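You operate a simulated robot arm through the tools that you are given. There is no shell and no other tool. Be economical: measure what you need, move in short steps, check, and stop when the job is done.

Carry out the task below with a simulated robot arm. There is one attempt and no reset: what you move stays moved.

TASK
Take the gold ring of the check bench and put it on the brown long sheet. Then take the red ring of the check bench and put it on top of the little black capped spool.

It is judged by the outcome, as a careful person would: the job done as asked, and still so three seconds after it is handed in. It fails if anything else is knocked over, pushed out of place, dropped, spilled or broken.

THE ROBOT
A 6-joint arm with a two-finger parallel gripper, fixed in place. Base frame: the origin is at the foot of the arm, x ahead of it, y to its left, z up; the work surface is at about z = 0. Lengths are in m, angles in rad, forces in N, time in s.
With the tool pointing down near the work surface it reaches from about 0.14 to 0.58 m from the base axis. Its first joint turns from -1.152 to 1.152 rad. Payload 2.1 kg.
Tool frame: the origin (TCP) lies between the finger pads and is the grasp point; the fingertips stand 0.03 m ahead of it; z points along the fingers, y is the line along which they close. The gripper opens to 0.094 m. The fingers are 0.028 m wide and 0.01 m thick; the gripper's body (0.05 by 0.096 m) begins 0.055 m behind the TCP.
Orientation is told as [roll, pitch, yaw] about the base's x, y, z axes, in that order, counted from this pose: with the fingers straight down and closing along the base's y, the tool's x points along the base's -x, its y along +y and its z along -z.

THE INTERFACE
- The arm moves only by the tool send_rows. Its argument "increments" is one flat list of numbers, 7 for each row, row after row: the shift along the base's x, y, z in cm, then the turn, a rotation vector about the base's x, y, z in rad, then the finger opening in cm, from 0 to 9.4. In form: [dx, dy, dz, ax, ay, az, grip, dx, dy, dz, ax, ay, az, grip, ...]. A call has 1 to 12 rows; each row shifts and turns the commanded pose from where the row before left it. A row lasts 0.2 s, in which the tool goes at most 0.05 m and 0.15 rad; a call with a longer step from one row to the next is refused whole, and so is a gripper value outside its range. A pose out of reach is approached as far as the arm can. The call stops where the force on the tool passes 40 N (or 10 N more than at its start, if that is more) or the arm is blocked; 0.2 s more then pass. The fingers move at their own pace (about 0.072 m/s each) and stop on an object; they squeeze with about 31 N. The grip force told is the motor's: it shows also when the fingers shut on nothing. Time passes only in rows, and 0.2 s behind the last, so rows that do not move let the fingers close. It gives the time, the measured TCP pose, the force on the tool (base axes), the opening and the grip force at its end, in the units of the frame above (readings bear some noise).
- Cameras (640 x 400 px; columns grow to the right, rows downward): "scene" is fixed at [0.0616, -0.3732, 0.4973]; the picture's right is [0.75, -0.66, 0.00], its down [-0.30, -0.34, -0.89] and it looks along [0.59, 0.67, -0.46] (base axes); focal length 316 px, centre (320, 200). "wrist" rides on the gripper at [-0.037, 0, -0.058] in the tool frame; the picture's right is [0.00, -1.00, 0.00], its down [0.97, 0.00, -0.24] and it looks along [0.24, 0.00, 0.97] (tool axes); focal length 218 px, centre (320, 200).
- camera(camera): a new picture of that camera. No time passes.
- locate(camera, pixels): for up to 12 pixels [column, row] of the newest picture of that camera ("zoom" is the newest enlarged one), the place [x, y, z] in the base frame of the surface seen there, good to about 0.003 m. No time passes.
- close_up(camera, box): a new picture of the part [left, top, right, bottom] of that camera's present view, enlarged. No time passes.
- close_job(): hands the job in; it is judged then, once.

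Work in short steps. Measure before you move; look again where a grasp or a placing could have gone wrong, and mend it. You have 80 turns and 54 pictures in all, those below and enlarged ones among them. Open the gripper and draw the arm clear of the work before you hand the job in, unless the task says otherwise; then end with one line.

The tools are called after "Call:" by a JSON object that holds its "api" and its "payload". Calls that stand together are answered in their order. send_rows: Moves the arm, as the interface text tells. Its arguments: {"type":"object","properties":{"increments":{"type":"array","items":{"type":"number"}}},"required":["increments"]} The other tools are called the same way: camera (camera) takes a picture; locate (camera, pixels) gives the place of the surface under pixels of a picture; close_up (camera, box) takes an enlarged picture of a part of a camera's view; close_job () hands the job in.

At the start:

```text
time: 0.0
tcp_pos: [0.357, 0.043, 0.3094]
tool_rot: [0.003, -0.002, 0.001]
wrist_force: [-0.3, -0.9, -0.2]
opening: 0.094
grip_force: 0.0
```

scene: 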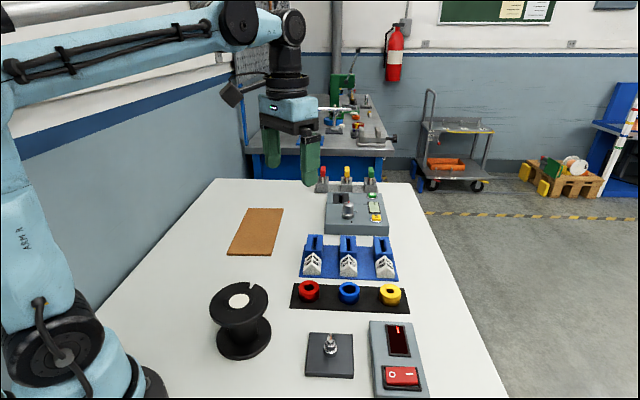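
wrist: 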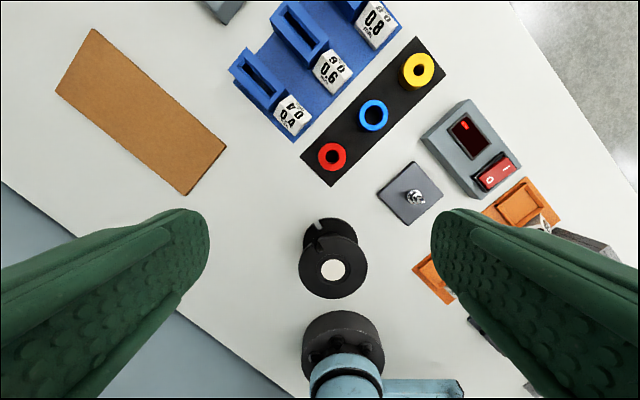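

I'll look closely at the rings, the spool and the sheet first.

Call:
{"api": "close_up", "payload": {"camera": "scene", "box": [200, 220, 440, 400]}}

Call:
{"api": "close_up", "payload": {"camera": "wrist", "box": [280, 0, 600, 300]}}

Call:
{"api": "locate", "payload": {"camera": "wrist", "pixels": [[331, 157], [373, 115], [418, 70], [333, 270], [350, 275], [94, 28], [226, 148], [187, 195], [56, 90], [140, 112], [419, 55], [319, 222]]}}

```text
2.22 times, centred on (320, 310) of scene
```

zoom: 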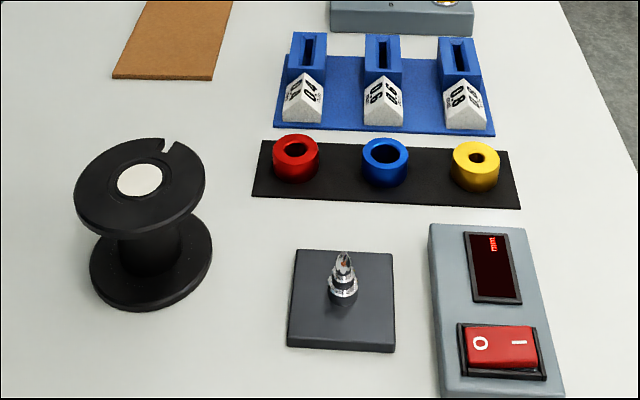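

```text
1.33 times, centred on (440, 150) of wrist
```

zoom: 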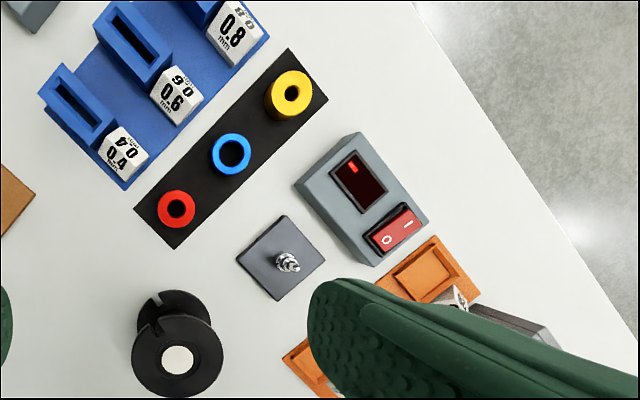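

```text
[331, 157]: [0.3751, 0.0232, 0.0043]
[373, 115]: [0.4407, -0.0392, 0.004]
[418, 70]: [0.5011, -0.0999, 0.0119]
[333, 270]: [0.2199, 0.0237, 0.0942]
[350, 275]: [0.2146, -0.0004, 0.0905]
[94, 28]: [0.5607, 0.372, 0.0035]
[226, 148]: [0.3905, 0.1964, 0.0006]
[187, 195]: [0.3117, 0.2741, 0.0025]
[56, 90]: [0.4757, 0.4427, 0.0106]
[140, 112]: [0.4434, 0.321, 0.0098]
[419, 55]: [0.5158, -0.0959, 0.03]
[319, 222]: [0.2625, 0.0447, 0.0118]
```

Gold ring is near (0.505,-0.10) and the strip runs at -45°. I'll move above it at z≈0.2 with a +45° yaw, so the fingers close along the strip, and then look again.

Call:
{"api": "send_rows", "payload": {"increments": [2.3, -2.35, -1.8, 0, 0, 0.131, 9.4, 2.3, -2.35, -1.8, 0, 0, 0.131, 9.4, 2.3, -2.35, -1.8, 0, 0, 0.131, 9.4, 2.3, -2.35, -1.8, 0, 0, 0.131, 9.4, 2.3, -2.35, -1.8, 0, 0, 0.131, 9.4, 2.3, -2.35, -1.8, 0, 0, 0.131, 9.4, 0, 0, 0, 0, 0, 0, 9.4]}}

Call:
{"api": "camera", "payload": {"camera": "wrist"}}

Call:
{"api": "camera", "payload": {"camera": "scene"}}

```text
time: 1.6
tcp_pos: [0.4972, -0.0992, 0.2009]
tool_rot: [0.001, -0.002, 0.789]
wrist_force: [-0.1, 0.1, 0.0]
opening: 0.094
grip_force: 0.1
```

```text
49 pictures are left
```

wrist: 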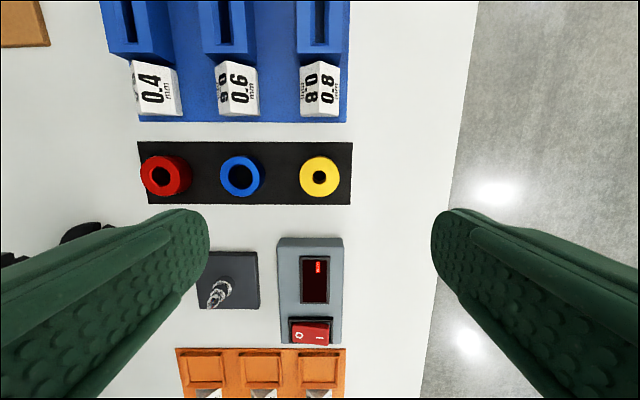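

```text
48 pictures are left
```

scene: 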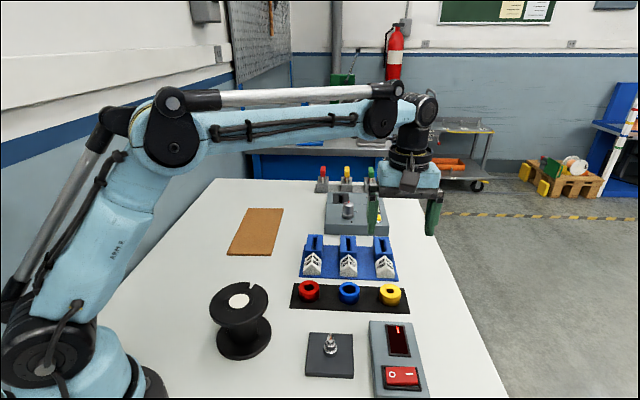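

Gold ring is at wrist (320,177). I'll measure its rim, the strip and nearby heights.

Call:
{"api": "locate", "payload": {"camera": "wrist", "pixels": [[304, 177], [335, 177], [320, 162], [320, 192], [345, 190], [320, 66], [320, 100], [310, 242], [240, 164], [255, 176], [330, 8], [309, 177]]}}

Call:
{"api": "locate", "payload": {"camera": "scene", "pixels": [[391, 286], [391, 293], [382, 291], [401, 291], [308, 282], [350, 284], [232, 290], [241, 300], [255, 240]]}}

Call:
{"api": "close_up", "payload": {"camera": "wrist", "box": [220, 120, 380, 220]}}

```text
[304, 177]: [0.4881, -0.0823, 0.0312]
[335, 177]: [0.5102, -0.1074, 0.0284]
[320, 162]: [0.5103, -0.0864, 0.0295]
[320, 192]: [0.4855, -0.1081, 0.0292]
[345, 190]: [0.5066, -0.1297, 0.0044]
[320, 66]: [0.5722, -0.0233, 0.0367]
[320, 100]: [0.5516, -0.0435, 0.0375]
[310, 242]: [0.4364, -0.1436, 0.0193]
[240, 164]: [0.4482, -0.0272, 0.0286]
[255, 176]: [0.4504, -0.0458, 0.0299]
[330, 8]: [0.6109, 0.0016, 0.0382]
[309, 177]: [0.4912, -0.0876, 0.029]
```

```text
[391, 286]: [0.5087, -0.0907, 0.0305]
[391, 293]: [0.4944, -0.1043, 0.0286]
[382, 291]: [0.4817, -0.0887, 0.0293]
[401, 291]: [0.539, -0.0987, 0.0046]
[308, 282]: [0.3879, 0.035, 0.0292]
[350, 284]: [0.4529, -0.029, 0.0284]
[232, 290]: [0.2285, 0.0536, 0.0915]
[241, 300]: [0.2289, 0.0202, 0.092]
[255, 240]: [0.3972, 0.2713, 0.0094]
```

```text
4.00 times, centred on (300, 170) of wrist
```

zoom: 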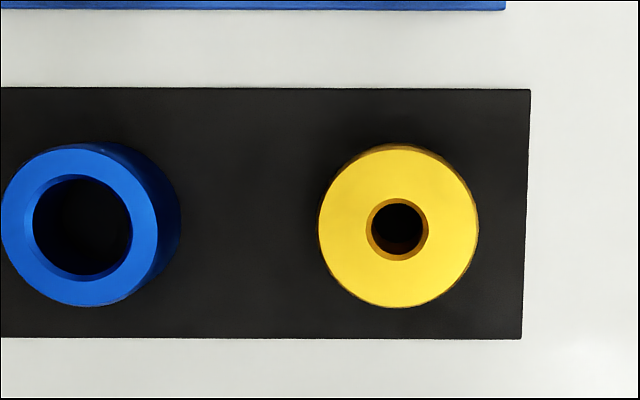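

Gold ring centre is ≈(0.4985,-0.096), top z 0.0295, Ø≈0.034. I'll narrow the fingers to 6.5 cm and descend to TCP z≈0.06, then check.

Call:
{"api": "send_rows", "payload": {"increments": [0.13, 0.32, -3, 0, 0, 0, 6.5, 0, 0, -4, 0, 0, 0, 6.5, 0, 0, -4, 0, 0, 0, 6.5, 0, 0, -3, 0, 0, 0, 6.5, 0, 0, 0, 0, 0, 0, 6.5]}}

Call:
{"api": "camera", "payload": {"camera": "wrist"}}

```text
time: 2.8
tcp_pos: [0.4969, -0.0952, 0.0614]
tool_rot: [0.001, 0.001, 0.786]
wrist_force: [0.3, -0.2, 0.5]
opening: 0.065
grip_force: 0.0
```

```text
46 pictures are left
```

wrist: 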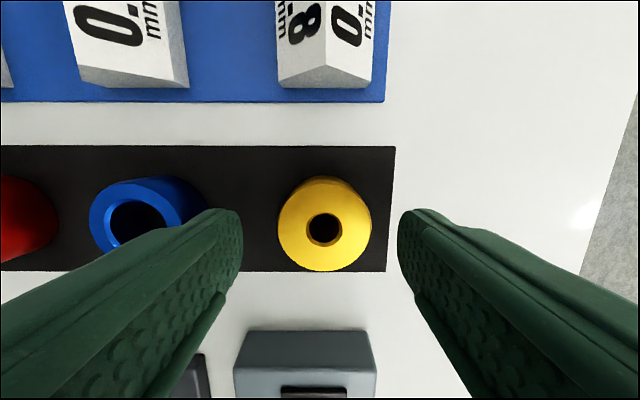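

The ring (323,230) sits between the fingers. Descending 2.3 cm and closing.

Call:
{"api": "send_rows", "payload": {"increments": [0.1, -0.1, -1.3, 0, 0, 0, 6.5, 0, 0, -1.0, 0, 0, 0, 6.5, 0, 0, 0, 0, 0, 0, 3, 0, 0, 0, 0, 0, 0, 2.6, 0, 0, 0, 0, 0, 0, 2.6, 0, 0, 0, 0, 0, 0, 2.6]}}

Call:
{"api": "camera", "payload": {"camera": "wrist"}}

```text
time: 4.2
tcp_pos: [0.4989, -0.0939, 0.0391]
tool_rot: [0.002, -0.001, 0.788]
wrist_force: [-0.2, 0.8, -0.5]
opening: 0.043
grip_force: 31.3
```

```text
45 pictures are left
```

wrist: 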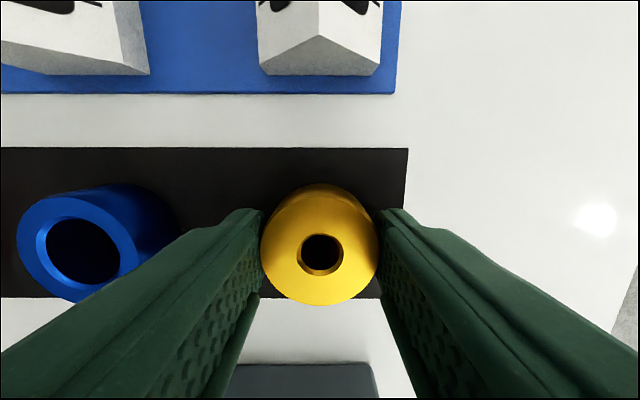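

Gripped at 4.3 cm with 31 N. Lift straight up to about z=0.16.

Call:
{"api": "send_rows", "payload": {"increments": [0, 0, 1, 0, 0, 0, 2.6, 0, 0, 3, 0, 0, 0, 2.6, 0, 0, 4, 0, 0, 0, 2.6, 0, 0, 4, 0, 0, 0, 2.6, 0, 0, 0, 0, 0, 0, 2.6]}}

Call:
{"api": "camera", "payload": {"camera": "wrist"}}

Call:
{"api": "camera", "payload": {"camera": "scene"}}

```text
time: 5.4
tcp_pos: [0.4981, -0.0967, 0.1602]
tool_rot: [0.002, -0.002, 0.786]
wrist_force: [-0.8, -0.7, 0.3]
opening: 0.0258
grip_force: 0.0
```

```text
44 pictures are left
```

wrist: 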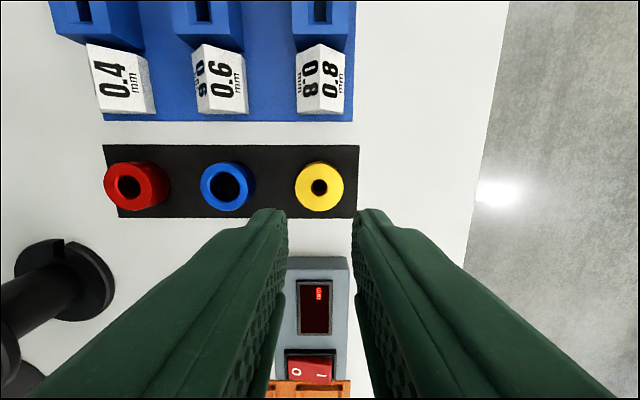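

```text
43 pictures are left
```

scene: 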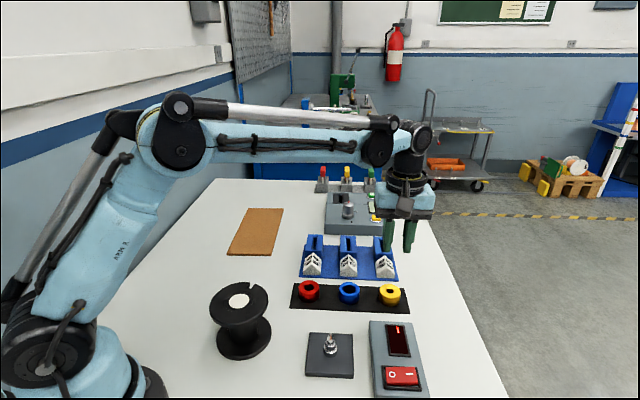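

The ring was left behind: the opening is now 2.58 cm and the force 0. I'll zoom in to see why, and whether it moved.

Call:
{"api": "close_up", "payload": {"camera": "wrist", "box": [240, 130, 400, 230]}}

Call:
{"api": "close_up", "payload": {"camera": "scene", "box": [280, 262, 424, 352]}}

Call:
{"api": "locate", "payload": {"camera": "wrist", "pixels": [[319, 188], [300, 187], [339, 187], [319, 168], [319, 206]]}}

```text
4.00 times, centred on (320, 180) of wrist
```

zoom: 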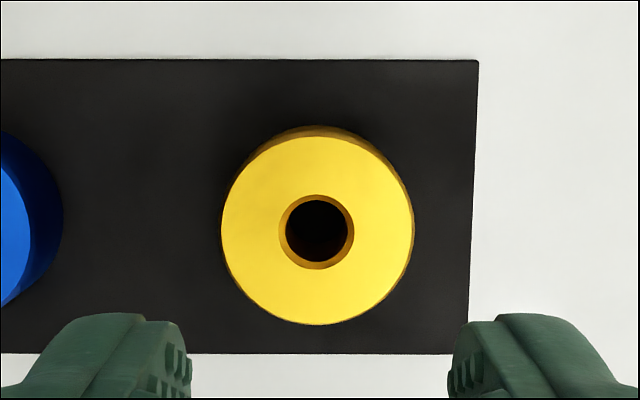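

```text
4.44 times, centred on (352, 307) of scene
```

zoom: 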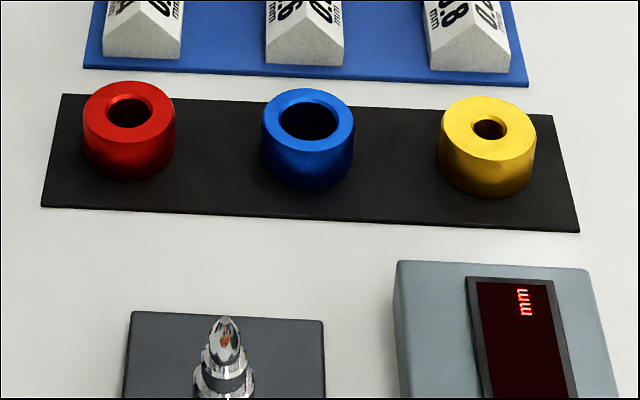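

```text
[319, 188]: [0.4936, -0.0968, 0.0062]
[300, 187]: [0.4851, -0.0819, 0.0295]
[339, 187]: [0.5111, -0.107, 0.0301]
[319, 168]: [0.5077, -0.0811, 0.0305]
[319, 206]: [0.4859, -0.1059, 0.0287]
```

The ring looks like a plain cylinder and hasn't moved, so the fingers slipped. I'll regrasp lower and better centred along tool x (about +3 mm in both x and y), close fully, then lift slowly while watching the force.

Call:
{"api": "send_rows", "payload": {"increments": [0, 0, 0, 0, 0, 0, 6.5, 0, 0, -3, 0, 0, 0, 6.5, 0.1, 0.2, -4, 0, 0, 0, 6.5, 0, 0, -3, 0, 0, 0, 6.5, 0, 0, -1.7, 0, 0, 0, 6.5, 0, 0, -0.7, 0, 0, 0, 6.5, 0, 0, 0, 0, 0, 0, 4, 0, 0, 0, 0, 0, 0, 0, 0, 0, 0, 0, 0, 0, 0, 0, 0, 0, 0, 0, 0, 0]}}

Call:
{"api": "camera", "payload": {"camera": "wrist"}}

```text
time: 7.6
tcp_pos: [0.499, -0.094, 0.0354]
tool_rot: [0.003, -0.001, 0.786]
wrist_force: [0.3, -1.0, 0.0]
opening: 0.0431
grip_force: 30.3
```

```text
40 pictures are left
```

wrist: 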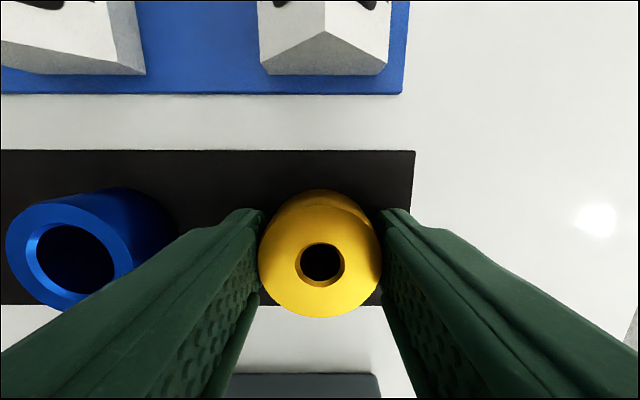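

Firm grip again. Lifting very slowly, 1 cm in all.

Call:
{"api": "send_rows", "payload": {"increments": [0, 0, 0.2, 0, 0, 0, 0, 0, 0, 0.2, 0, 0, 0, 0, 0, 0, 0.2, 0, 0, 0, 0, 0, 0, 0.2, 0, 0, 0, 0, 0, 0, 0.2, 0, 0, 0, 0]}}

Call:
{"api": "camera", "payload": {"camera": "wrist"}}

```text
time: 8.8
tcp_pos: [0.4994, -0.0926, 0.0465]
tool_rot: [0.0, 0.0, 0.787]
wrist_force: [-0.4, 0.2, -0.8]
opening: 0.0429
grip_force: 30.6
```

```text
39 pictures are left
```

wrist: 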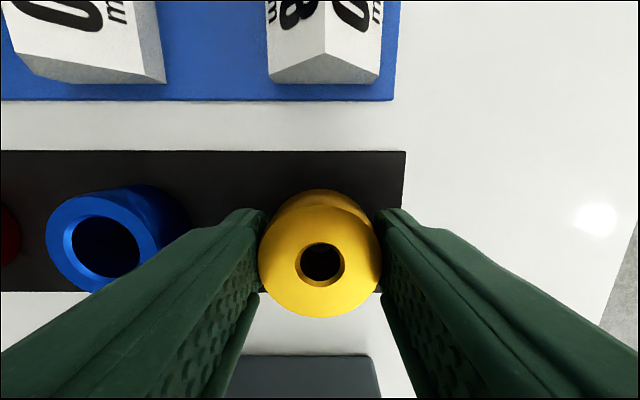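

The ring is rising with the fingers this time. Continuing gently up.

Call:
{"api": "send_rows", "payload": {"increments": [0, 0, 0.4, 0, 0, 0, 0, 0, 0, 0.6, 0, 0, 0, 0, 0, 0, 0.8, 0, 0, 0, 0, 0, 0, 1, 0, 0, 0, 0, 0, 0, 1, 0, 0, 0, 0, 0, 0, 1, 0, 0, 0, 0, 0, 0, 1, 0, 0, 0, 0, 0, 0, 1, 0, 0, 0, 0, 0, 0, 1, 0, 0, 0, 0, 0, 0, 0.6, 0, 0, 0, 0, 0, 0, 0.3, 0, 0, 0, 0]}}

Call:
{"api": "camera", "payload": {"camera": "wrist"}}

```text
time: 11.2
tcp_pos: [0.4982, -0.093, 0.1328]
tool_rot: [0.002, 0.0, 0.786]
wrist_force: [0.2, -0.6, -0.5]
opening: 0.043
grip_force: 31.4
```

```text
38 pictures are left
```

wrist: 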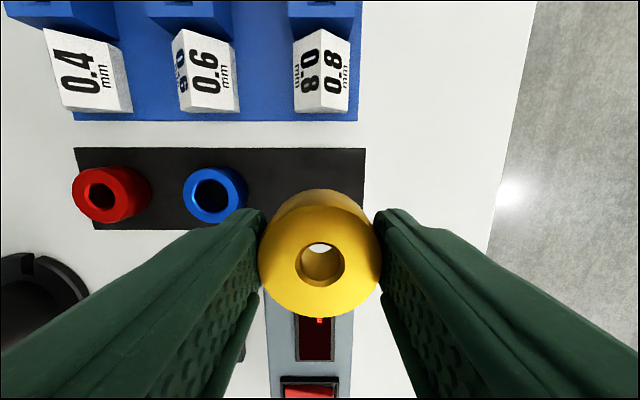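

Ring is held. Sheet centre line runs through ≈(0.41,0.295). I'll raise and carry it there in two calls.

Call:
{"api": "send_rows", "payload": {"increments": [0, 0.5, 1.5, 0, 0, 0, 0, 0, 1.5, 1.5, 0, 0, 0, 0, -0.4, 2, 1.5, 0, 0, 0, 0, -0.6, 2.5, 0.5, 0, 0, 0, 0, -0.6, 2.5, 0, 0, 0, 0, 0, -0.6, 2.5, 0, 0, 0, 0, 0, -0.6, 2.5, 0, 0, 0, 0, 0, -0.6, 2.5, 0, 0, 0, 0, 0, -0.6, 2.5, 0, 0, 0, 0, 0, -0.6, 2.5, 0, 0, 0, 0, 0, -0.6, 2.5, 0, 0, 0, 0, 0, -0.6, 2.5, 0, 0, 0, 0, 0]}}

Call:
{"api": "send_rows", "payload": {"increments": [-0.6, 2.5, 0, 0, 0, 0, 0, -0.6, 2.5, 0, 0, 0, 0, 0, -0.6, 2.5, 0, 0, 0, 0, 0, -0.6, 2.2, 0, 0, 0, 0, 0, -0.6, 1.5, 0, 0, 0, 0, 0, 0, 1, 0, 0, 0, 0, 0, 0, 0.5, 0, 0, 0, 0, 0, 0, 0, 0, 0, 0, 0, 0]}}

Call:
{"api": "camera", "payload": {"camera": "wrist"}}

Call:
{"api": "camera", "payload": {"camera": "scene"}}

```text
time: 13.8
tcp_pos: [0.4401, 0.1711, 0.182]
tool_rot: [0.001, 0.001, 0.787]
wrist_force: [-0.3, 0.1, -1.3]
opening: 0.0433
grip_force: 31.1
```

```text
time: 15.6
tcp_pos: [0.4113, 0.2979, 0.1834]
tool_rot: [0.002, 0.0, 0.788]
wrist_force: [0.2, 0.1, -1.6]
opening: 0.0429
grip_force: 31.4
```

```text
37 pictures are left
```

wrist: 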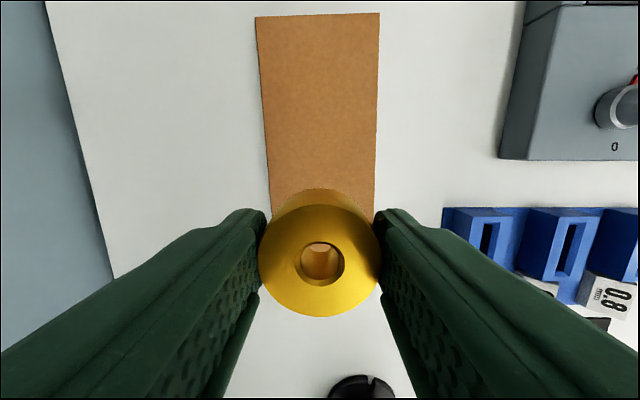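

```text
36 pictures are left
```

scene: 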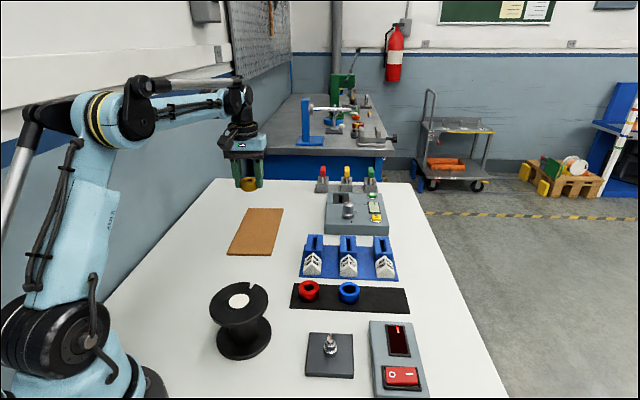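

I'll measure the sheet's surface and edges near here from the scene and wrist pictures.

Call:
{"api": "locate", "payload": {"camera": "scene", "pixels": [[255, 232], [250, 225], [262, 225], [250, 245], [245, 209], [281, 210], [230, 252], [270, 254], [290, 240]]}}

Call:
{"api": "locate", "payload": {"camera": "wrist", "pixels": [[272, 190], [370, 190], [320, 120], [320, 160], [258, 18], [378, 15], [230, 100], [320, 250]]}}

```text
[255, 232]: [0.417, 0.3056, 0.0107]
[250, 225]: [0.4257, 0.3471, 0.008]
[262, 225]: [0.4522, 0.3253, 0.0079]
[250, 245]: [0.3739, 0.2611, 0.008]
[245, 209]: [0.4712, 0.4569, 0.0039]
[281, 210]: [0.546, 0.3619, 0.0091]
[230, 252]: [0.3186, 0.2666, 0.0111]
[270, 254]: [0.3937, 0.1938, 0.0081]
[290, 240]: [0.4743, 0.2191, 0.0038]
```

```text
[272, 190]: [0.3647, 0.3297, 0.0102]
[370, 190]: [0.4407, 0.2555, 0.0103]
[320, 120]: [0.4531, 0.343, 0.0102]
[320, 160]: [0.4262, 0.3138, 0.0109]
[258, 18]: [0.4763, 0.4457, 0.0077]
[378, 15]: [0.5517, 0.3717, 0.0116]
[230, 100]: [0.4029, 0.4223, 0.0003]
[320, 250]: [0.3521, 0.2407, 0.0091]
```

Sheet top is z≈0.009, so contact should be at TCP z≈0.040. Descending to ≈0.047.

Call:
{"api": "send_rows", "payload": {"increments": [0, 0, -1, 0, 0, 0, 0, 0, 0, -2, 0, 0, 0, 0, 0, 0, -2.5, 0, 0, 0, 0, 0, 0, -2.5, 0, 0, 0, 0, 0, 0, -2.3, 0, 0, 0, 0, 0, 0, -1.5, 0, 0, 0, 0, 0, 0, -1, 0, 0, 0, 0, 0, 0, -0.6, 0, 0, 0, 0, 0, 0, -0.2, 0, 0, 0, 0]}}

Call:
{"api": "close_up", "payload": {"camera": "scene", "box": [176, 160, 336, 260]}}

```text
time: 17.6
tcp_pos: [0.4114, 0.2981, 0.0459]
tool_rot: [0.002, 0.001, 0.786]
wrist_force: [-0.3, 0.6, -0.9]
opening: 0.043
grip_force: 30.7
```

```text
4.00 times, centred on (256, 210) of scene
```

zoom: 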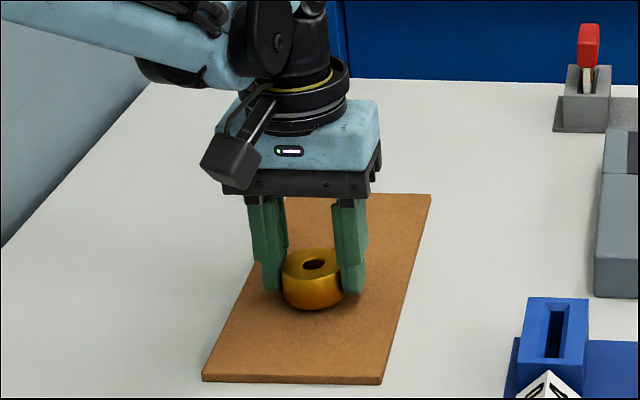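

Ring is just above the sheet. Lowering in 1.5 mm steps to feel contact.

Call:
{"api": "send_rows", "payload": {"increments": [0, 0, -0.2, 0, 0, 0, 0, 0, 0, -0.15, 0, 0, 0, 0, 0, 0, -0.1, 0, 0, 0, 0]}}

```text
time: 18.4
tcp_pos: [0.4101, 0.299, 0.0426]
tool_rot: [0.001, -0.002, 0.786]
wrist_force: [0.2, -0.6, -0.5]
opening: 0.0431
grip_force: 30.7
```

Call:
{"api": "send_rows", "payload": {"increments": [0, 0, -0.1, 0, 0, 0, 0, 0, 0, 0, 0, 0, 0, 0]}}

Call:
{"api": "close_up", "payload": {"camera": "scene", "box": [216, 205, 296, 255]}}

```text
time: 19.0
tcp_pos: [0.4106, 0.2978, 0.0418]
tool_rot: [0.001, -0.001, 0.787]
wrist_force: [-0.1, -0.2, -0.3]
opening: 0.0428
grip_force: 30.9
```

```text
8.00 times, centred on (256, 230) of scene
```

zoom: 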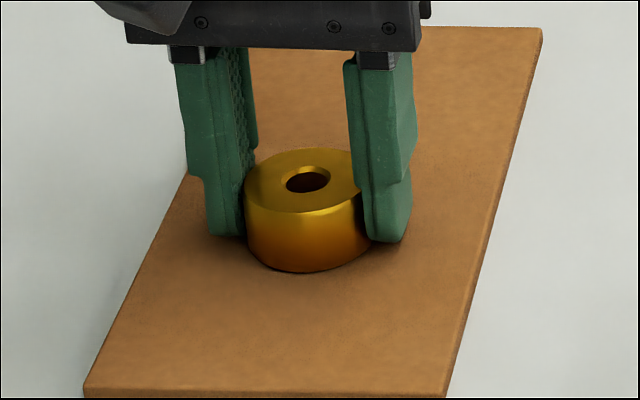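

Nearly or just touching. One more millimetre, then open slowly.

Call:
{"api": "send_rows", "payload": {"increments": [0, 0, -0.1, 0, 0, 0, 0, 0, 0, -0.05, 0, 0, 0, 0, 0, 0, 0, 0, 0, 0, 0]}}

```text
time: 19.8
tcp_pos: [0.4105, 0.2985, 0.0402]
tool_rot: [0.002, -0.003, 0.788]
wrist_force: [0.1, -0.5, 16.7]
opening: 0.0431
grip_force: 31.0
```

Contact (16.7 N). Back up 0.5 mm, open and rise.

Call:
{"api": "send_rows", "payload": {"increments": [0, 0, 0.08, 0, 0, 0, 0, 0, 0, 0, 0, 0, 0, 5, 0, 0, 0, 0, 0, 0, 6.5, 0, 0, 0, 0, 0, 0, 6.5, 0, 0, 1, 0, 0, 0, 6.5, 0, 0, 3, 0, 0, 0, 6.5, 0, 0, 4, 0, 0, 0, 6.5, 0, 0, 4, 0, 0, 0, 6.5, 0, 0, 2, 0, 0, 0, 6.5, 0, 0, 0, 0, 0, 0, 6.5]}}

Call:
{"api": "camera", "payload": {"camera": "wrist"}}

```text
time: 22.0
tcp_pos: [0.4093, 0.2979, 0.1806]
tool_rot: [0.003, 0.002, 0.787]
wrist_force: [0.0, 0.4, -0.8]
opening: 0.0652
grip_force: 0.0
```

```text
33 pictures are left
```

wrist: 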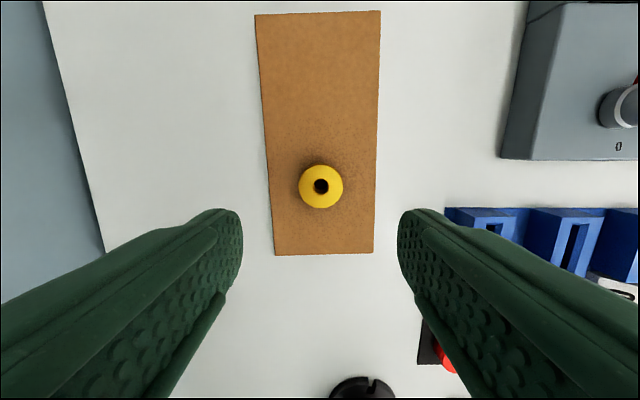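

Gold ring is on the sheet. Now moving above the red ring, about (0.38,0.03).

Call:
{"api": "send_rows", "payload": {"increments": [-0.2, -2, 0.5, 0, 0, 0, 6.5, -0.3, -3, 0, 0, 0, 0, 6.5, -0.4, -3.5, 0, 0, 0, 0, 6.5, -0.4, -3.5, 0, 0, 0, 0, 6.5, -0.4, -3.5, 0, 0, 0, 0, 6.5, -0.4, -3.5, 0, 0, 0, 0, 6.5, -0.4, -3.5, 0, 0, 0, 0, 6.5, -0.3, -3, 0, 0, 0, 0, 6.5, -0.2, -1.4, 0, 0, 0, 0, 6.5, 0, 0, 0, 0, 0, 0, 6.5]}}

Call:
{"api": "camera", "payload": {"camera": "wrist"}}

```text
time: 24.2
tcp_pos: [0.3807, 0.0294, 0.1856]
tool_rot: [0.001, 0.0, 0.789]
wrist_force: [-0.1, -0.3, -0.4]
opening: 0.0649
grip_force: 0.1
```

```text
32 pictures are left
```

wrist: 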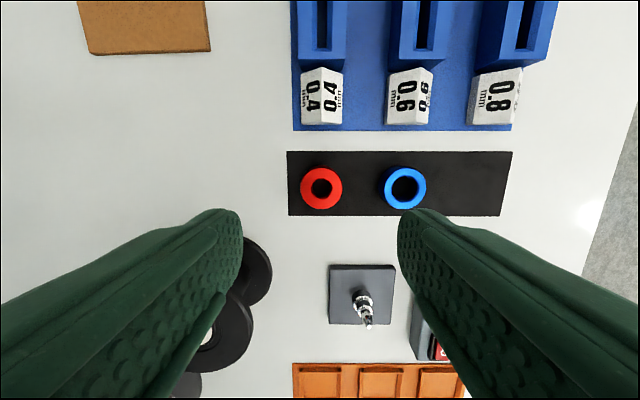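

Red ring is at (321,188). Measuring its rim, plus the spool's top.

Call:
{"api": "locate", "payload": {"camera": "wrist", "pixels": [[303, 188], [340, 188], [321, 170], [321, 206], [264, 270], [230, 350], [209, 335]]}}

Call:
{"api": "close_up", "payload": {"camera": "wrist", "box": [240, 130, 400, 230]}}

```text
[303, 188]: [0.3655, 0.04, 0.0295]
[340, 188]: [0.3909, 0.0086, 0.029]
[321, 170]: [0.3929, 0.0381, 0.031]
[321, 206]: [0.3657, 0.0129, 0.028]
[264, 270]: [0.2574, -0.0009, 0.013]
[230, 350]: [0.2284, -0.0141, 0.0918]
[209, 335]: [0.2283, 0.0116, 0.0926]
```

```text
4.00 times, centred on (320, 180) of wrist
```

zoom: 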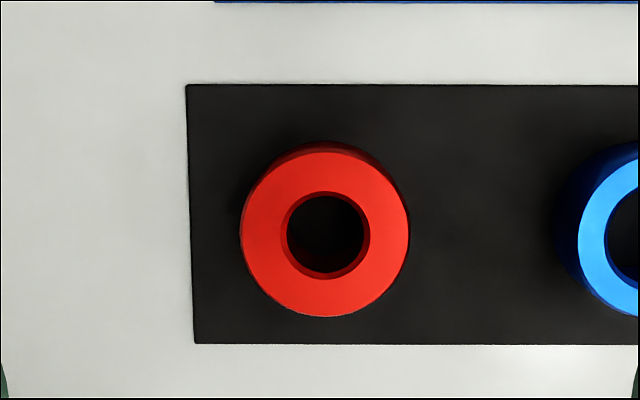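

Red ring centre is ≈(0.379,0.025). Descending around it and closing fully.

Call:
{"api": "send_rows", "payload": {"increments": [-0.1, -0.4, -2, 0, 0, 0, 6.5, 0, 0, -4, 0, 0, 0, 6.5, 0, 0, -4, 0, 0, 0, 6.5, 0, 0, -2.5, 0, 0, 0, 6.5, 0, 0, 0, 0, 0, 0, 6.5]}}

Call:
{"api": "camera", "payload": {"camera": "wrist"}}

```text
time: 25.4
tcp_pos: [0.378, 0.0263, 0.061]
tool_rot: [0.002, 0.0, 0.788]
wrist_force: [-0.5, -0.3, 0.3]
opening: 0.065
grip_force: 0.0
```

```text
30 pictures are left
```

wrist: 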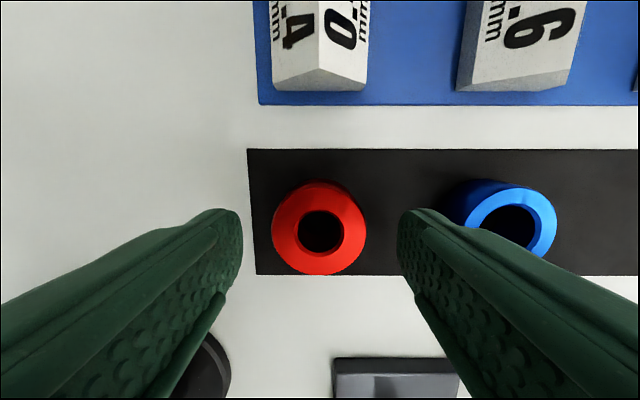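

Call:
{"api": "send_rows", "payload": {"increments": [0, 0, -1.5, 0, 0, 0, 6.5, 0, 0, -1.05, 0, 0, 0, 6.5, 0, 0, 0, 0, 0, 0, 4, 0, 0, 0, 0, 0, 0, 0, 0, 0, 0, 0, 0, 0, 0, 0, 0, 0, 0, 0, 0, 0, 0, 0, 0.2, 0, 0, 0, 0, 0, 0, 0.2, 0, 0, 0, 0, 0, 0, 0.3, 0, 0, 0, 0, 0, 0, 0.3, 0, 0, 0, 0]}}

Call:
{"api": "camera", "payload": {"camera": "wrist"}}

```text
time: 27.6
tcp_pos: [0.3788, 0.0263, 0.0456]
tool_rot: [0.001, -0.001, 0.786]
wrist_force: [-0.5, -0.1, -0.7]
opening: 0.0429
grip_force: 30.4
```

```text
29 pictures are left
```

wrist: 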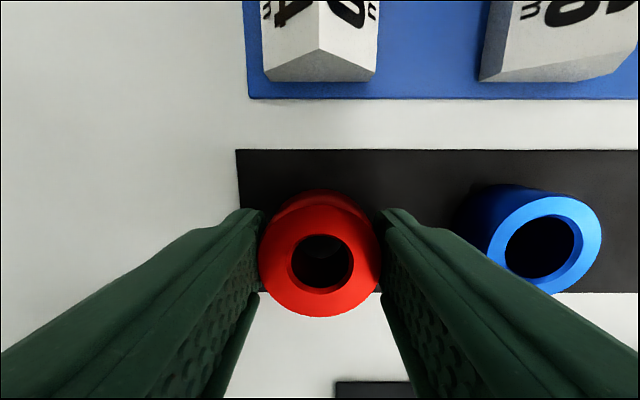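

Red ring is held. Lifting to ≈0.19, and then I'll measure the spool's top.

Call:
{"api": "send_rows", "payload": {"increments": [0, 0, 0.5, 0, 0, 0, 0, 0, 0, 1, 0, 0, 0, 0, 0, 0, 1.5, 0, 0, 0, 0, 0, 0, 2, 0, 0, 0, 0, 0, 0, 2, 0, 0, 0, 0, 0, 0, 2, 0, 0, 0, 0, 0, 0, 2, 0, 0, 0, 0, 0, 0, 2, 0, 0, 0, 0, 0, 0, 1.5, 0, 0, 0, 0, 0, 0, 0.5, 0, 0, 0, 0]}}

Call:
{"api": "camera", "payload": {"camera": "scene"}}

Call:
{"api": "close_up", "payload": {"camera": "scene", "box": [180, 270, 308, 350]}}

Call:
{"api": "camera", "payload": {"camera": "wrist"}}

```text
time: 29.8
tcp_pos: [0.3803, 0.0254, 0.1955]
tool_rot: [0.003, -0.002, 0.787]
wrist_force: [0.0, -0.8, 0.0]
opening: 0.0431
grip_force: 31.4
```

```text
28 pictures are left
```

scene: 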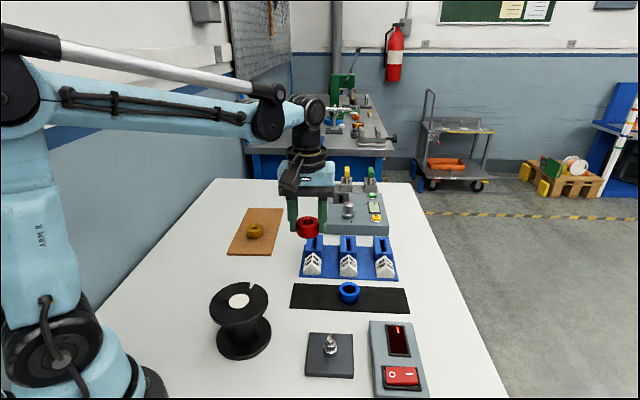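

```text
5.00 times, centred on (244, 310) of scene
```

zoom: 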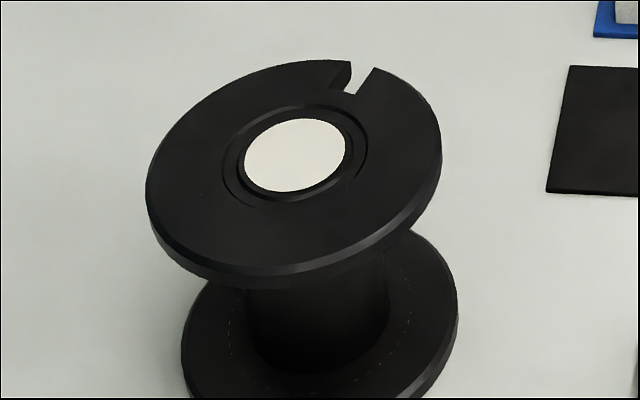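

```text
26 pictures are left
```

wrist: 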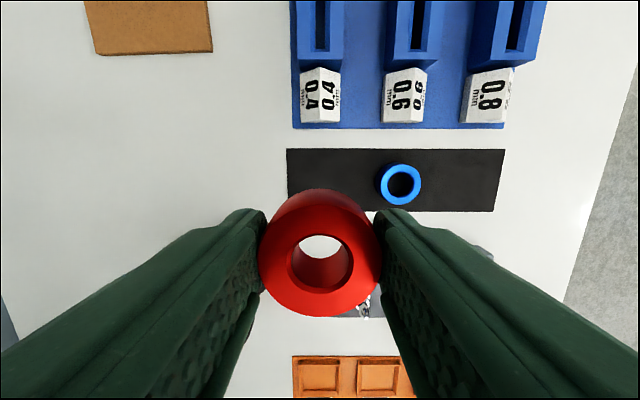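

Call:
{"api": "locate", "payload": {"camera": "zoom", "pixels": [[295, 155], [248, 162], [343, 148], [290, 190], [300, 121], [155, 190], [435, 140], [270, 70], [320, 260], [200, 130], [400, 200], [225, 150]]}}

```text
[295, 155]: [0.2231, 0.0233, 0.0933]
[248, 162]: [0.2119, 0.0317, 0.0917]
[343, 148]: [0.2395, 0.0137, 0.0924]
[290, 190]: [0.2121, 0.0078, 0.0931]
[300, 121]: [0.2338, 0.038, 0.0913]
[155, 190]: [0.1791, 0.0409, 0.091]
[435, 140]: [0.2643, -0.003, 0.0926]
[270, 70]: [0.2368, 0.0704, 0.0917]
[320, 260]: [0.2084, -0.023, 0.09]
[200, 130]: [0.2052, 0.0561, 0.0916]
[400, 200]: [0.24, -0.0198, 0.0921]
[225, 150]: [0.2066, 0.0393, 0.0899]
```

Spool top centre is ≈(0.224,0.023), z≈0.092. Carrying the ring over it at z≈0.195.

Call:
{"api": "send_rows", "payload": {"increments": [-0.8, 0, 0, 0, 0, 0, 0, -1.6, 0, 0, 0, 0, 0, 0, -2, 0, 0, 0, 0, 0, 0, -2, 0, 0, 0, 0, 0, 0, -2, 0, 0, 0, 0, 0, 0, -2, -0.1, 0, 0, 0, 0, 0, -2, -0.1, 0, 0, 0, 0, 0, -1.6, 0, 0, 0, 0, 0, 0, -1, 0, 0, 0, 0, 0, 0, -0.5, 0, 0, 0, 0, 0, 0, 0, 0, 0, 0, 0, 0, 0]}}

Call:
{"api": "camera", "payload": {"camera": "wrist"}}

Call:
{"api": "close_up", "payload": {"camera": "scene", "box": [140, 225, 332, 345]}}

```text
time: 32.2
tcp_pos: [0.2241, 0.0235, 0.1951]
tool_rot: [0.004, -0.001, 0.788]
wrist_force: [0.1, -1.0, -0.4]
opening: 0.0428
grip_force: 30.3
```

```text
25 pictures are left
```

wrist: 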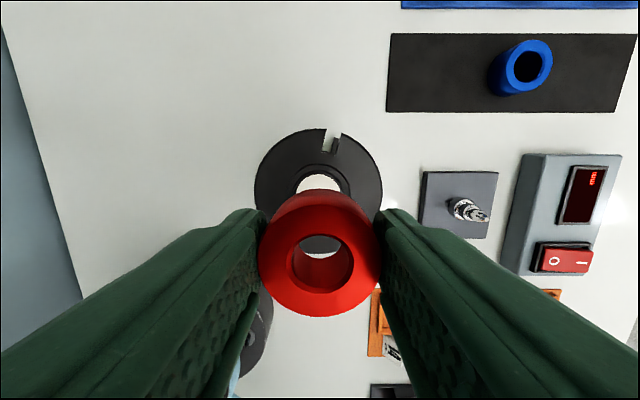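

```text
3.33 times, centred on (236, 285) of scene
```

zoom: 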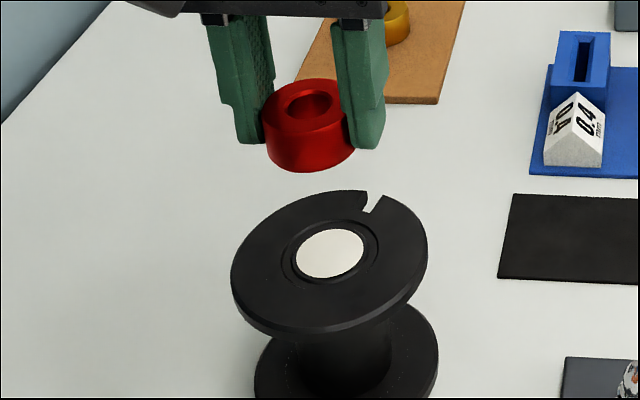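

I want to be sure there's no smaller spool hidden near the orange fixture by wrist (390,390), so I'll make a short move aside, higher up, to look.

Call:
{"api": "locate", "payload": {"camera": "wrist", "pixels": [[390, 392], [385, 330], [392, 350], [550, 294]]}}

Call:
{"api": "send_rows", "payload": {"increments": [0, -0.8, 1, 0, 0, 0, 0, 0, -1.6, 1, 0, 0, 0, 0, 0, -2, 1, 0, 0, 0, 0, 0, -2, 1, 0, 0, 0, 0, 0, -2, 1, 0, 0, 0, 0, 0, -2, 1, 0, 0, 0, 0, 0, -1.6, 0, 0, 0, 0, 0, 0, -0.8, 0, 0, 0, 0, 0]}}

Call:
{"api": "camera", "payload": {"camera": "wrist"}}

```text
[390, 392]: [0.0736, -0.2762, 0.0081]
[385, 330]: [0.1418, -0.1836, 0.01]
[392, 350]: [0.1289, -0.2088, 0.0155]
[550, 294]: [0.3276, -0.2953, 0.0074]
```

```text
time: 34.0
tcp_pos: [0.2245, -0.1051, 0.2545]
tool_rot: [0.003, -0.001, 0.789]
wrist_force: [0.8, -0.2, -0.5]
opening: 0.0429
grip_force: 31.3
```

```text
23 pictures are left
```

wrist: 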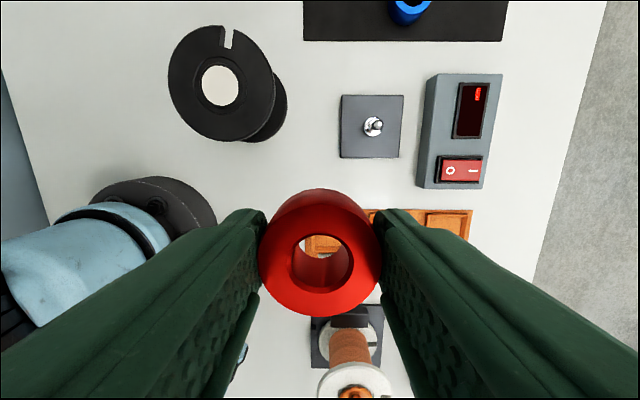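

There's another spool (copper with pale flanges) on a stand by (355,360). I'll look a bit further that way to rule out a second black one.

Call:
{"api": "send_rows", "payload": {"increments": [0, -1, 0, 0, 0, -0.1, 0, 0, -2, 0, 0, 0, -0.15, 0, 0, -2, 0, 0, 0, -0.15, 0, 0, -2, 0, 0, 0, -0.15, 0, 0, -2, 0, 0, 0, -0.15, 0, 0, -1, 0, 0, 0, -0.1, 0]}}

Call:
{"api": "camera", "payload": {"camera": "wrist"}}

```text
time: 35.4
tcp_pos: [0.2252, -0.2039, 0.2539]
tool_rot: [0.003, 0.001, -0.013]
wrist_force: [-0.1, 0.9, 0.3]
opening: 0.0431
grip_force: 31.1
```

```text
22 pictures are left
```

wrist: 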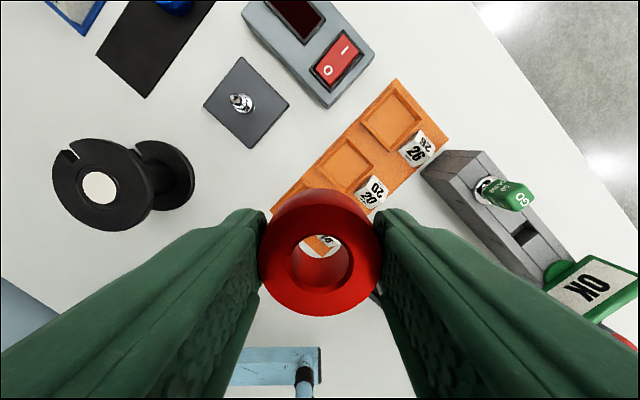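

There's no other black spool; the black one with the white cap is the target. Returning above it with yaw reversed.

Call:
{"api": "send_rows", "payload": {"increments": [0, 1, 0, 0, 0, 0.1, 0, 0, 2, 0, 0, 0, 0.15, 0, 0, 2, 0, 0, 0, 0.15, 0, 0, 2, 0, 0, 0, 0.15, 0, 0, 2, 0, 0, 0, 0.15, 0, 0, 2.5, 0, 0, 0, 0.1, 0, 0, 2.5, 0, 0, 0, 0, 0, 0, 2.5, 0, 0, 0, 0, 0, 0, 2.5, 0, 0, 0, 0, 0, 0, 2, 0, 0, 0, 0, 0, 0, 1.3, 0, 0, 0, 0, 0, 0, 0.5, 0, 0, 0, 0, 0]}}

Call:
{"api": "send_rows", "payload": {"increments": [0, 0, -1, 0, 0, 0, 0, 0, 0, -2, 0, 0, 0, 0, 0, 0, -2, 0, 0, 0, 0, 0, 0, -2, 0, 0, 0, 0, 0, 0, -2, 0, 0, 0, 0, 0, 0, -1.5, 0, 0, 0, 0, 0, 0, -1, 0, 0, 0, 0, 0, 0, -0.5, 0, 0, 0, 0, 0, 0, 0, 0, 0, 0, 0]}}

Call:
{"api": "close_up", "payload": {"camera": "scene", "box": [176, 255, 304, 335]}}

Call:
{"api": "camera", "payload": {"camera": "wrist"}}

```text
time: 38.0
tcp_pos: [0.225, 0.0241, 0.2533]
tool_rot: [0.002, 0.002, 0.787]
wrist_force: [0.1, -0.2, -0.6]
opening: 0.0428
grip_force: 31.2
```

```text
time: 40.0
tcp_pos: [0.2254, 0.0238, 0.1355]
tool_rot: [0.001, -0.001, 0.789]
wrist_force: [-0.3, -0.2, -1.2]
opening: 0.043
grip_force: 31.0
```

```text
5.00 times, centred on (240, 295) of scene
```

zoom: 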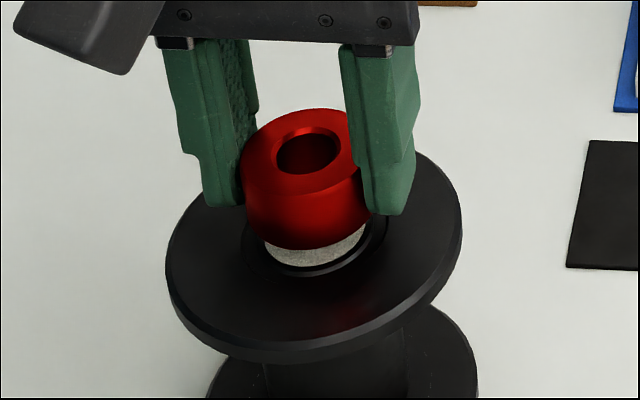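

```text
20 pictures are left
```

wrist: 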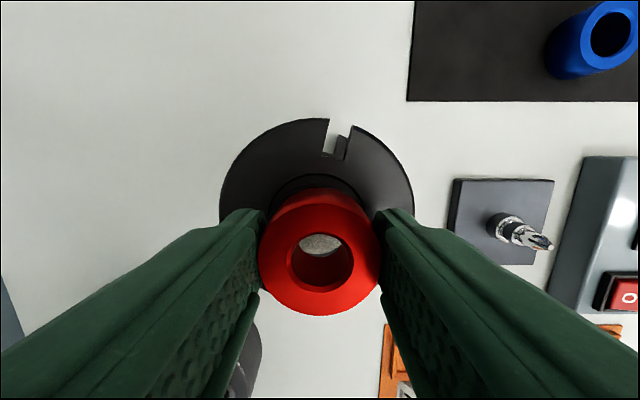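

Centred and about 12 mm above. Lowering gently in small steps.

Call:
{"api": "send_rows", "payload": {"increments": [0, 0, -0.4, 0, 0, 0, 0, 0, 0, -0.3, 0, 0, 0, 0, 0, 0, -0.2, 0, 0, 0, 0, 0, 0, 0, 0, 0, 0, 0]}}

Call:
{"api": "send_rows", "payload": {"increments": [0, 0, -0.1, 0, 0, 0, 0, 0, 0, -0.05, 0, 0, 0, 0, 0, 0, 0, 0, 0, 0, 0]}}

```text
time: 41.0
tcp_pos: [0.2238, 0.0242, 0.1267]
tool_rot: [0.002, 0.0, 0.787]
wrist_force: [-0.5, 0.5, -1.8]
opening: 0.0426
grip_force: 30.6
```

```text
time: 41.8
tcp_pos: [0.2248, 0.0238, 0.124]
tool_rot: [0.001, -0.001, 0.787]
wrist_force: [-0.3, 0.7, -0.5]
opening: 0.0429
grip_force: 31.1
```

Call:
{"api": "send_rows", "payload": {"increments": [0, 0, -0.08, 0, 0, 0, 0, 0, 0, 0, 0, 0, 0, 0]}}

Call:
{"api": "close_up", "payload": {"camera": "scene", "box": [192, 265, 288, 325]}}

```text
time: 42.4
tcp_pos: [0.225, 0.0229, 0.1232]
tool_rot: [0.001, 0.0, 0.786]
wrist_force: [0.6, 0.4, -1.4]
opening: 0.0427
grip_force: 30.7
```

```text
6.67 times, centred on (240, 295) of scene
```

zoom: 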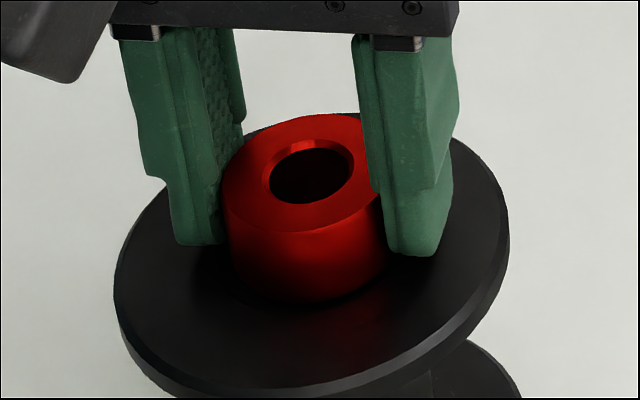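

Not yet carrying load; continuing in 0.7 mm steps.

Call:
{"api": "send_rows", "payload": {"increments": [0, 0, -0.07, 0, 0, 0, 0, 0, 0, 0, 0, 0, 0, 0]}}

Call:
{"api": "send_rows", "payload": {"increments": [0, 0, -0.05, 0, 0, 0, 0, 0, 0, 0, 0, 0, 0, 0]}}

```text
time: 43.0
tcp_pos: [0.2248, 0.0248, 0.1224]
tool_rot: [0.003, 0.0, 0.788]
wrist_force: [0.4, 0.4, -0.6]
opening: 0.0431
grip_force: 31.0
```

```text
time: 43.6
tcp_pos: [0.2249, 0.0245, 0.123]
tool_rot: [0.002, -0.002, 0.787]
wrist_force: [-2.8, 2.5, 16.8]
opening: 0.0429
grip_force: 31.0
```

Contact. Ease off 0.4 mm, open slowly to only 6 cm, and rise straight.

Call:
{"api": "send_rows", "payload": {"increments": [0, 0, 0.05, 0, 0, 0, 0, 0, 0, 0, 0, 0, 0, 4.6, 0, 0, 0, 0, 0, 0, 6, 0, 0, 0, 0, 0, 0, 6, 0, 0, 1, 0, 0, 0, 6, 0, 0, 2, 0, 0, 0, 6, 0, 0, 3, 0, 0, 0, 6, 0, 0, 3, 0, 0, 0, 6, 0, 0, 3, 0, 0, 0, 6]}}

Call:
{"api": "send_rows", "payload": {"increments": [1.5, 0, 0, 0, 0, 0, 6, 3, 0, 0, 0, 0, 0, 6, 3, 0, 0, 0, 0, 0, 6, 3, 0, 0, 0, 0, 0, 6, 1.5, 0, 0, 0, 0, 0, 6, 0, 0, 0, 0, 0, 0, 6]}}

Call:
{"api": "camera", "payload": {"camera": "scene"}}

Call:
{"api": "close_up", "payload": {"camera": "scene", "box": [180, 190, 420, 340]}}

Call:
{"api": "camera", "payload": {"camera": "wrist"}}

```text
time: 45.6
tcp_pos: [0.2247, 0.0228, 0.2425]
tool_rot: [0.001, 0.0, 0.788]
wrist_force: [0.0, -0.5, 0.2]
opening: 0.0599
grip_force: 0.0
```

```text
time: 47.0
tcp_pos: [0.3454, 0.0241, 0.2419]
tool_rot: [0.001, 0.0, 0.788]
wrist_force: [0.7, -0.5, 0.0]
opening: 0.0601
grip_force: 0.0
```

```text
18 pictures are left
```

scene: 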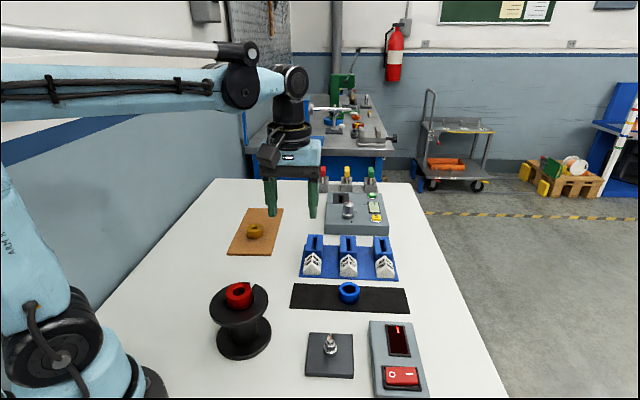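

```text
2.67 times, centred on (300, 265) of scene
```

zoom: 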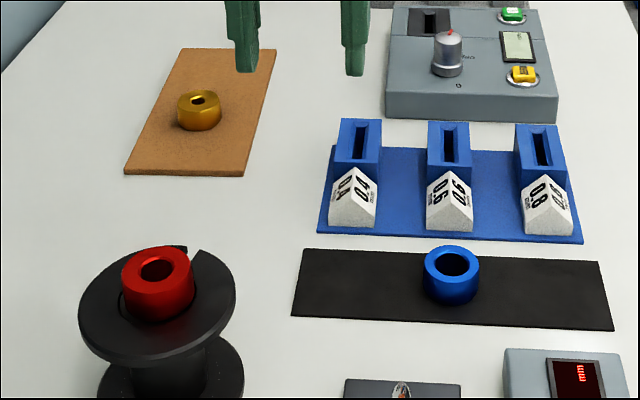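

```text
16 pictures are left
```

wrist: 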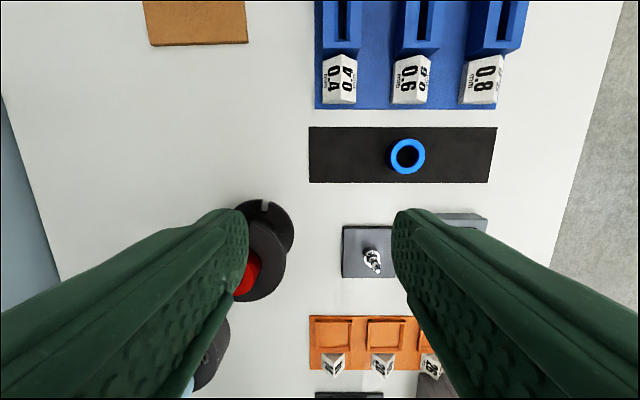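

Gold ring rests on the brown sheet, the red ring sits centred on the black spool, nothing else has moved, and the arm is clear. Handing in.

Call:
{"api": "close_job", "payload": {}}

```text
The job is handed in.
```

The gold ring is on the brown long sheet and the red ring is centred on top of the black spool with the white cap. I left the gripper open and the arm clear, and the pictures show nothing else disturbed. The first grasp of the gold ring slipped without moving it, and the second held.
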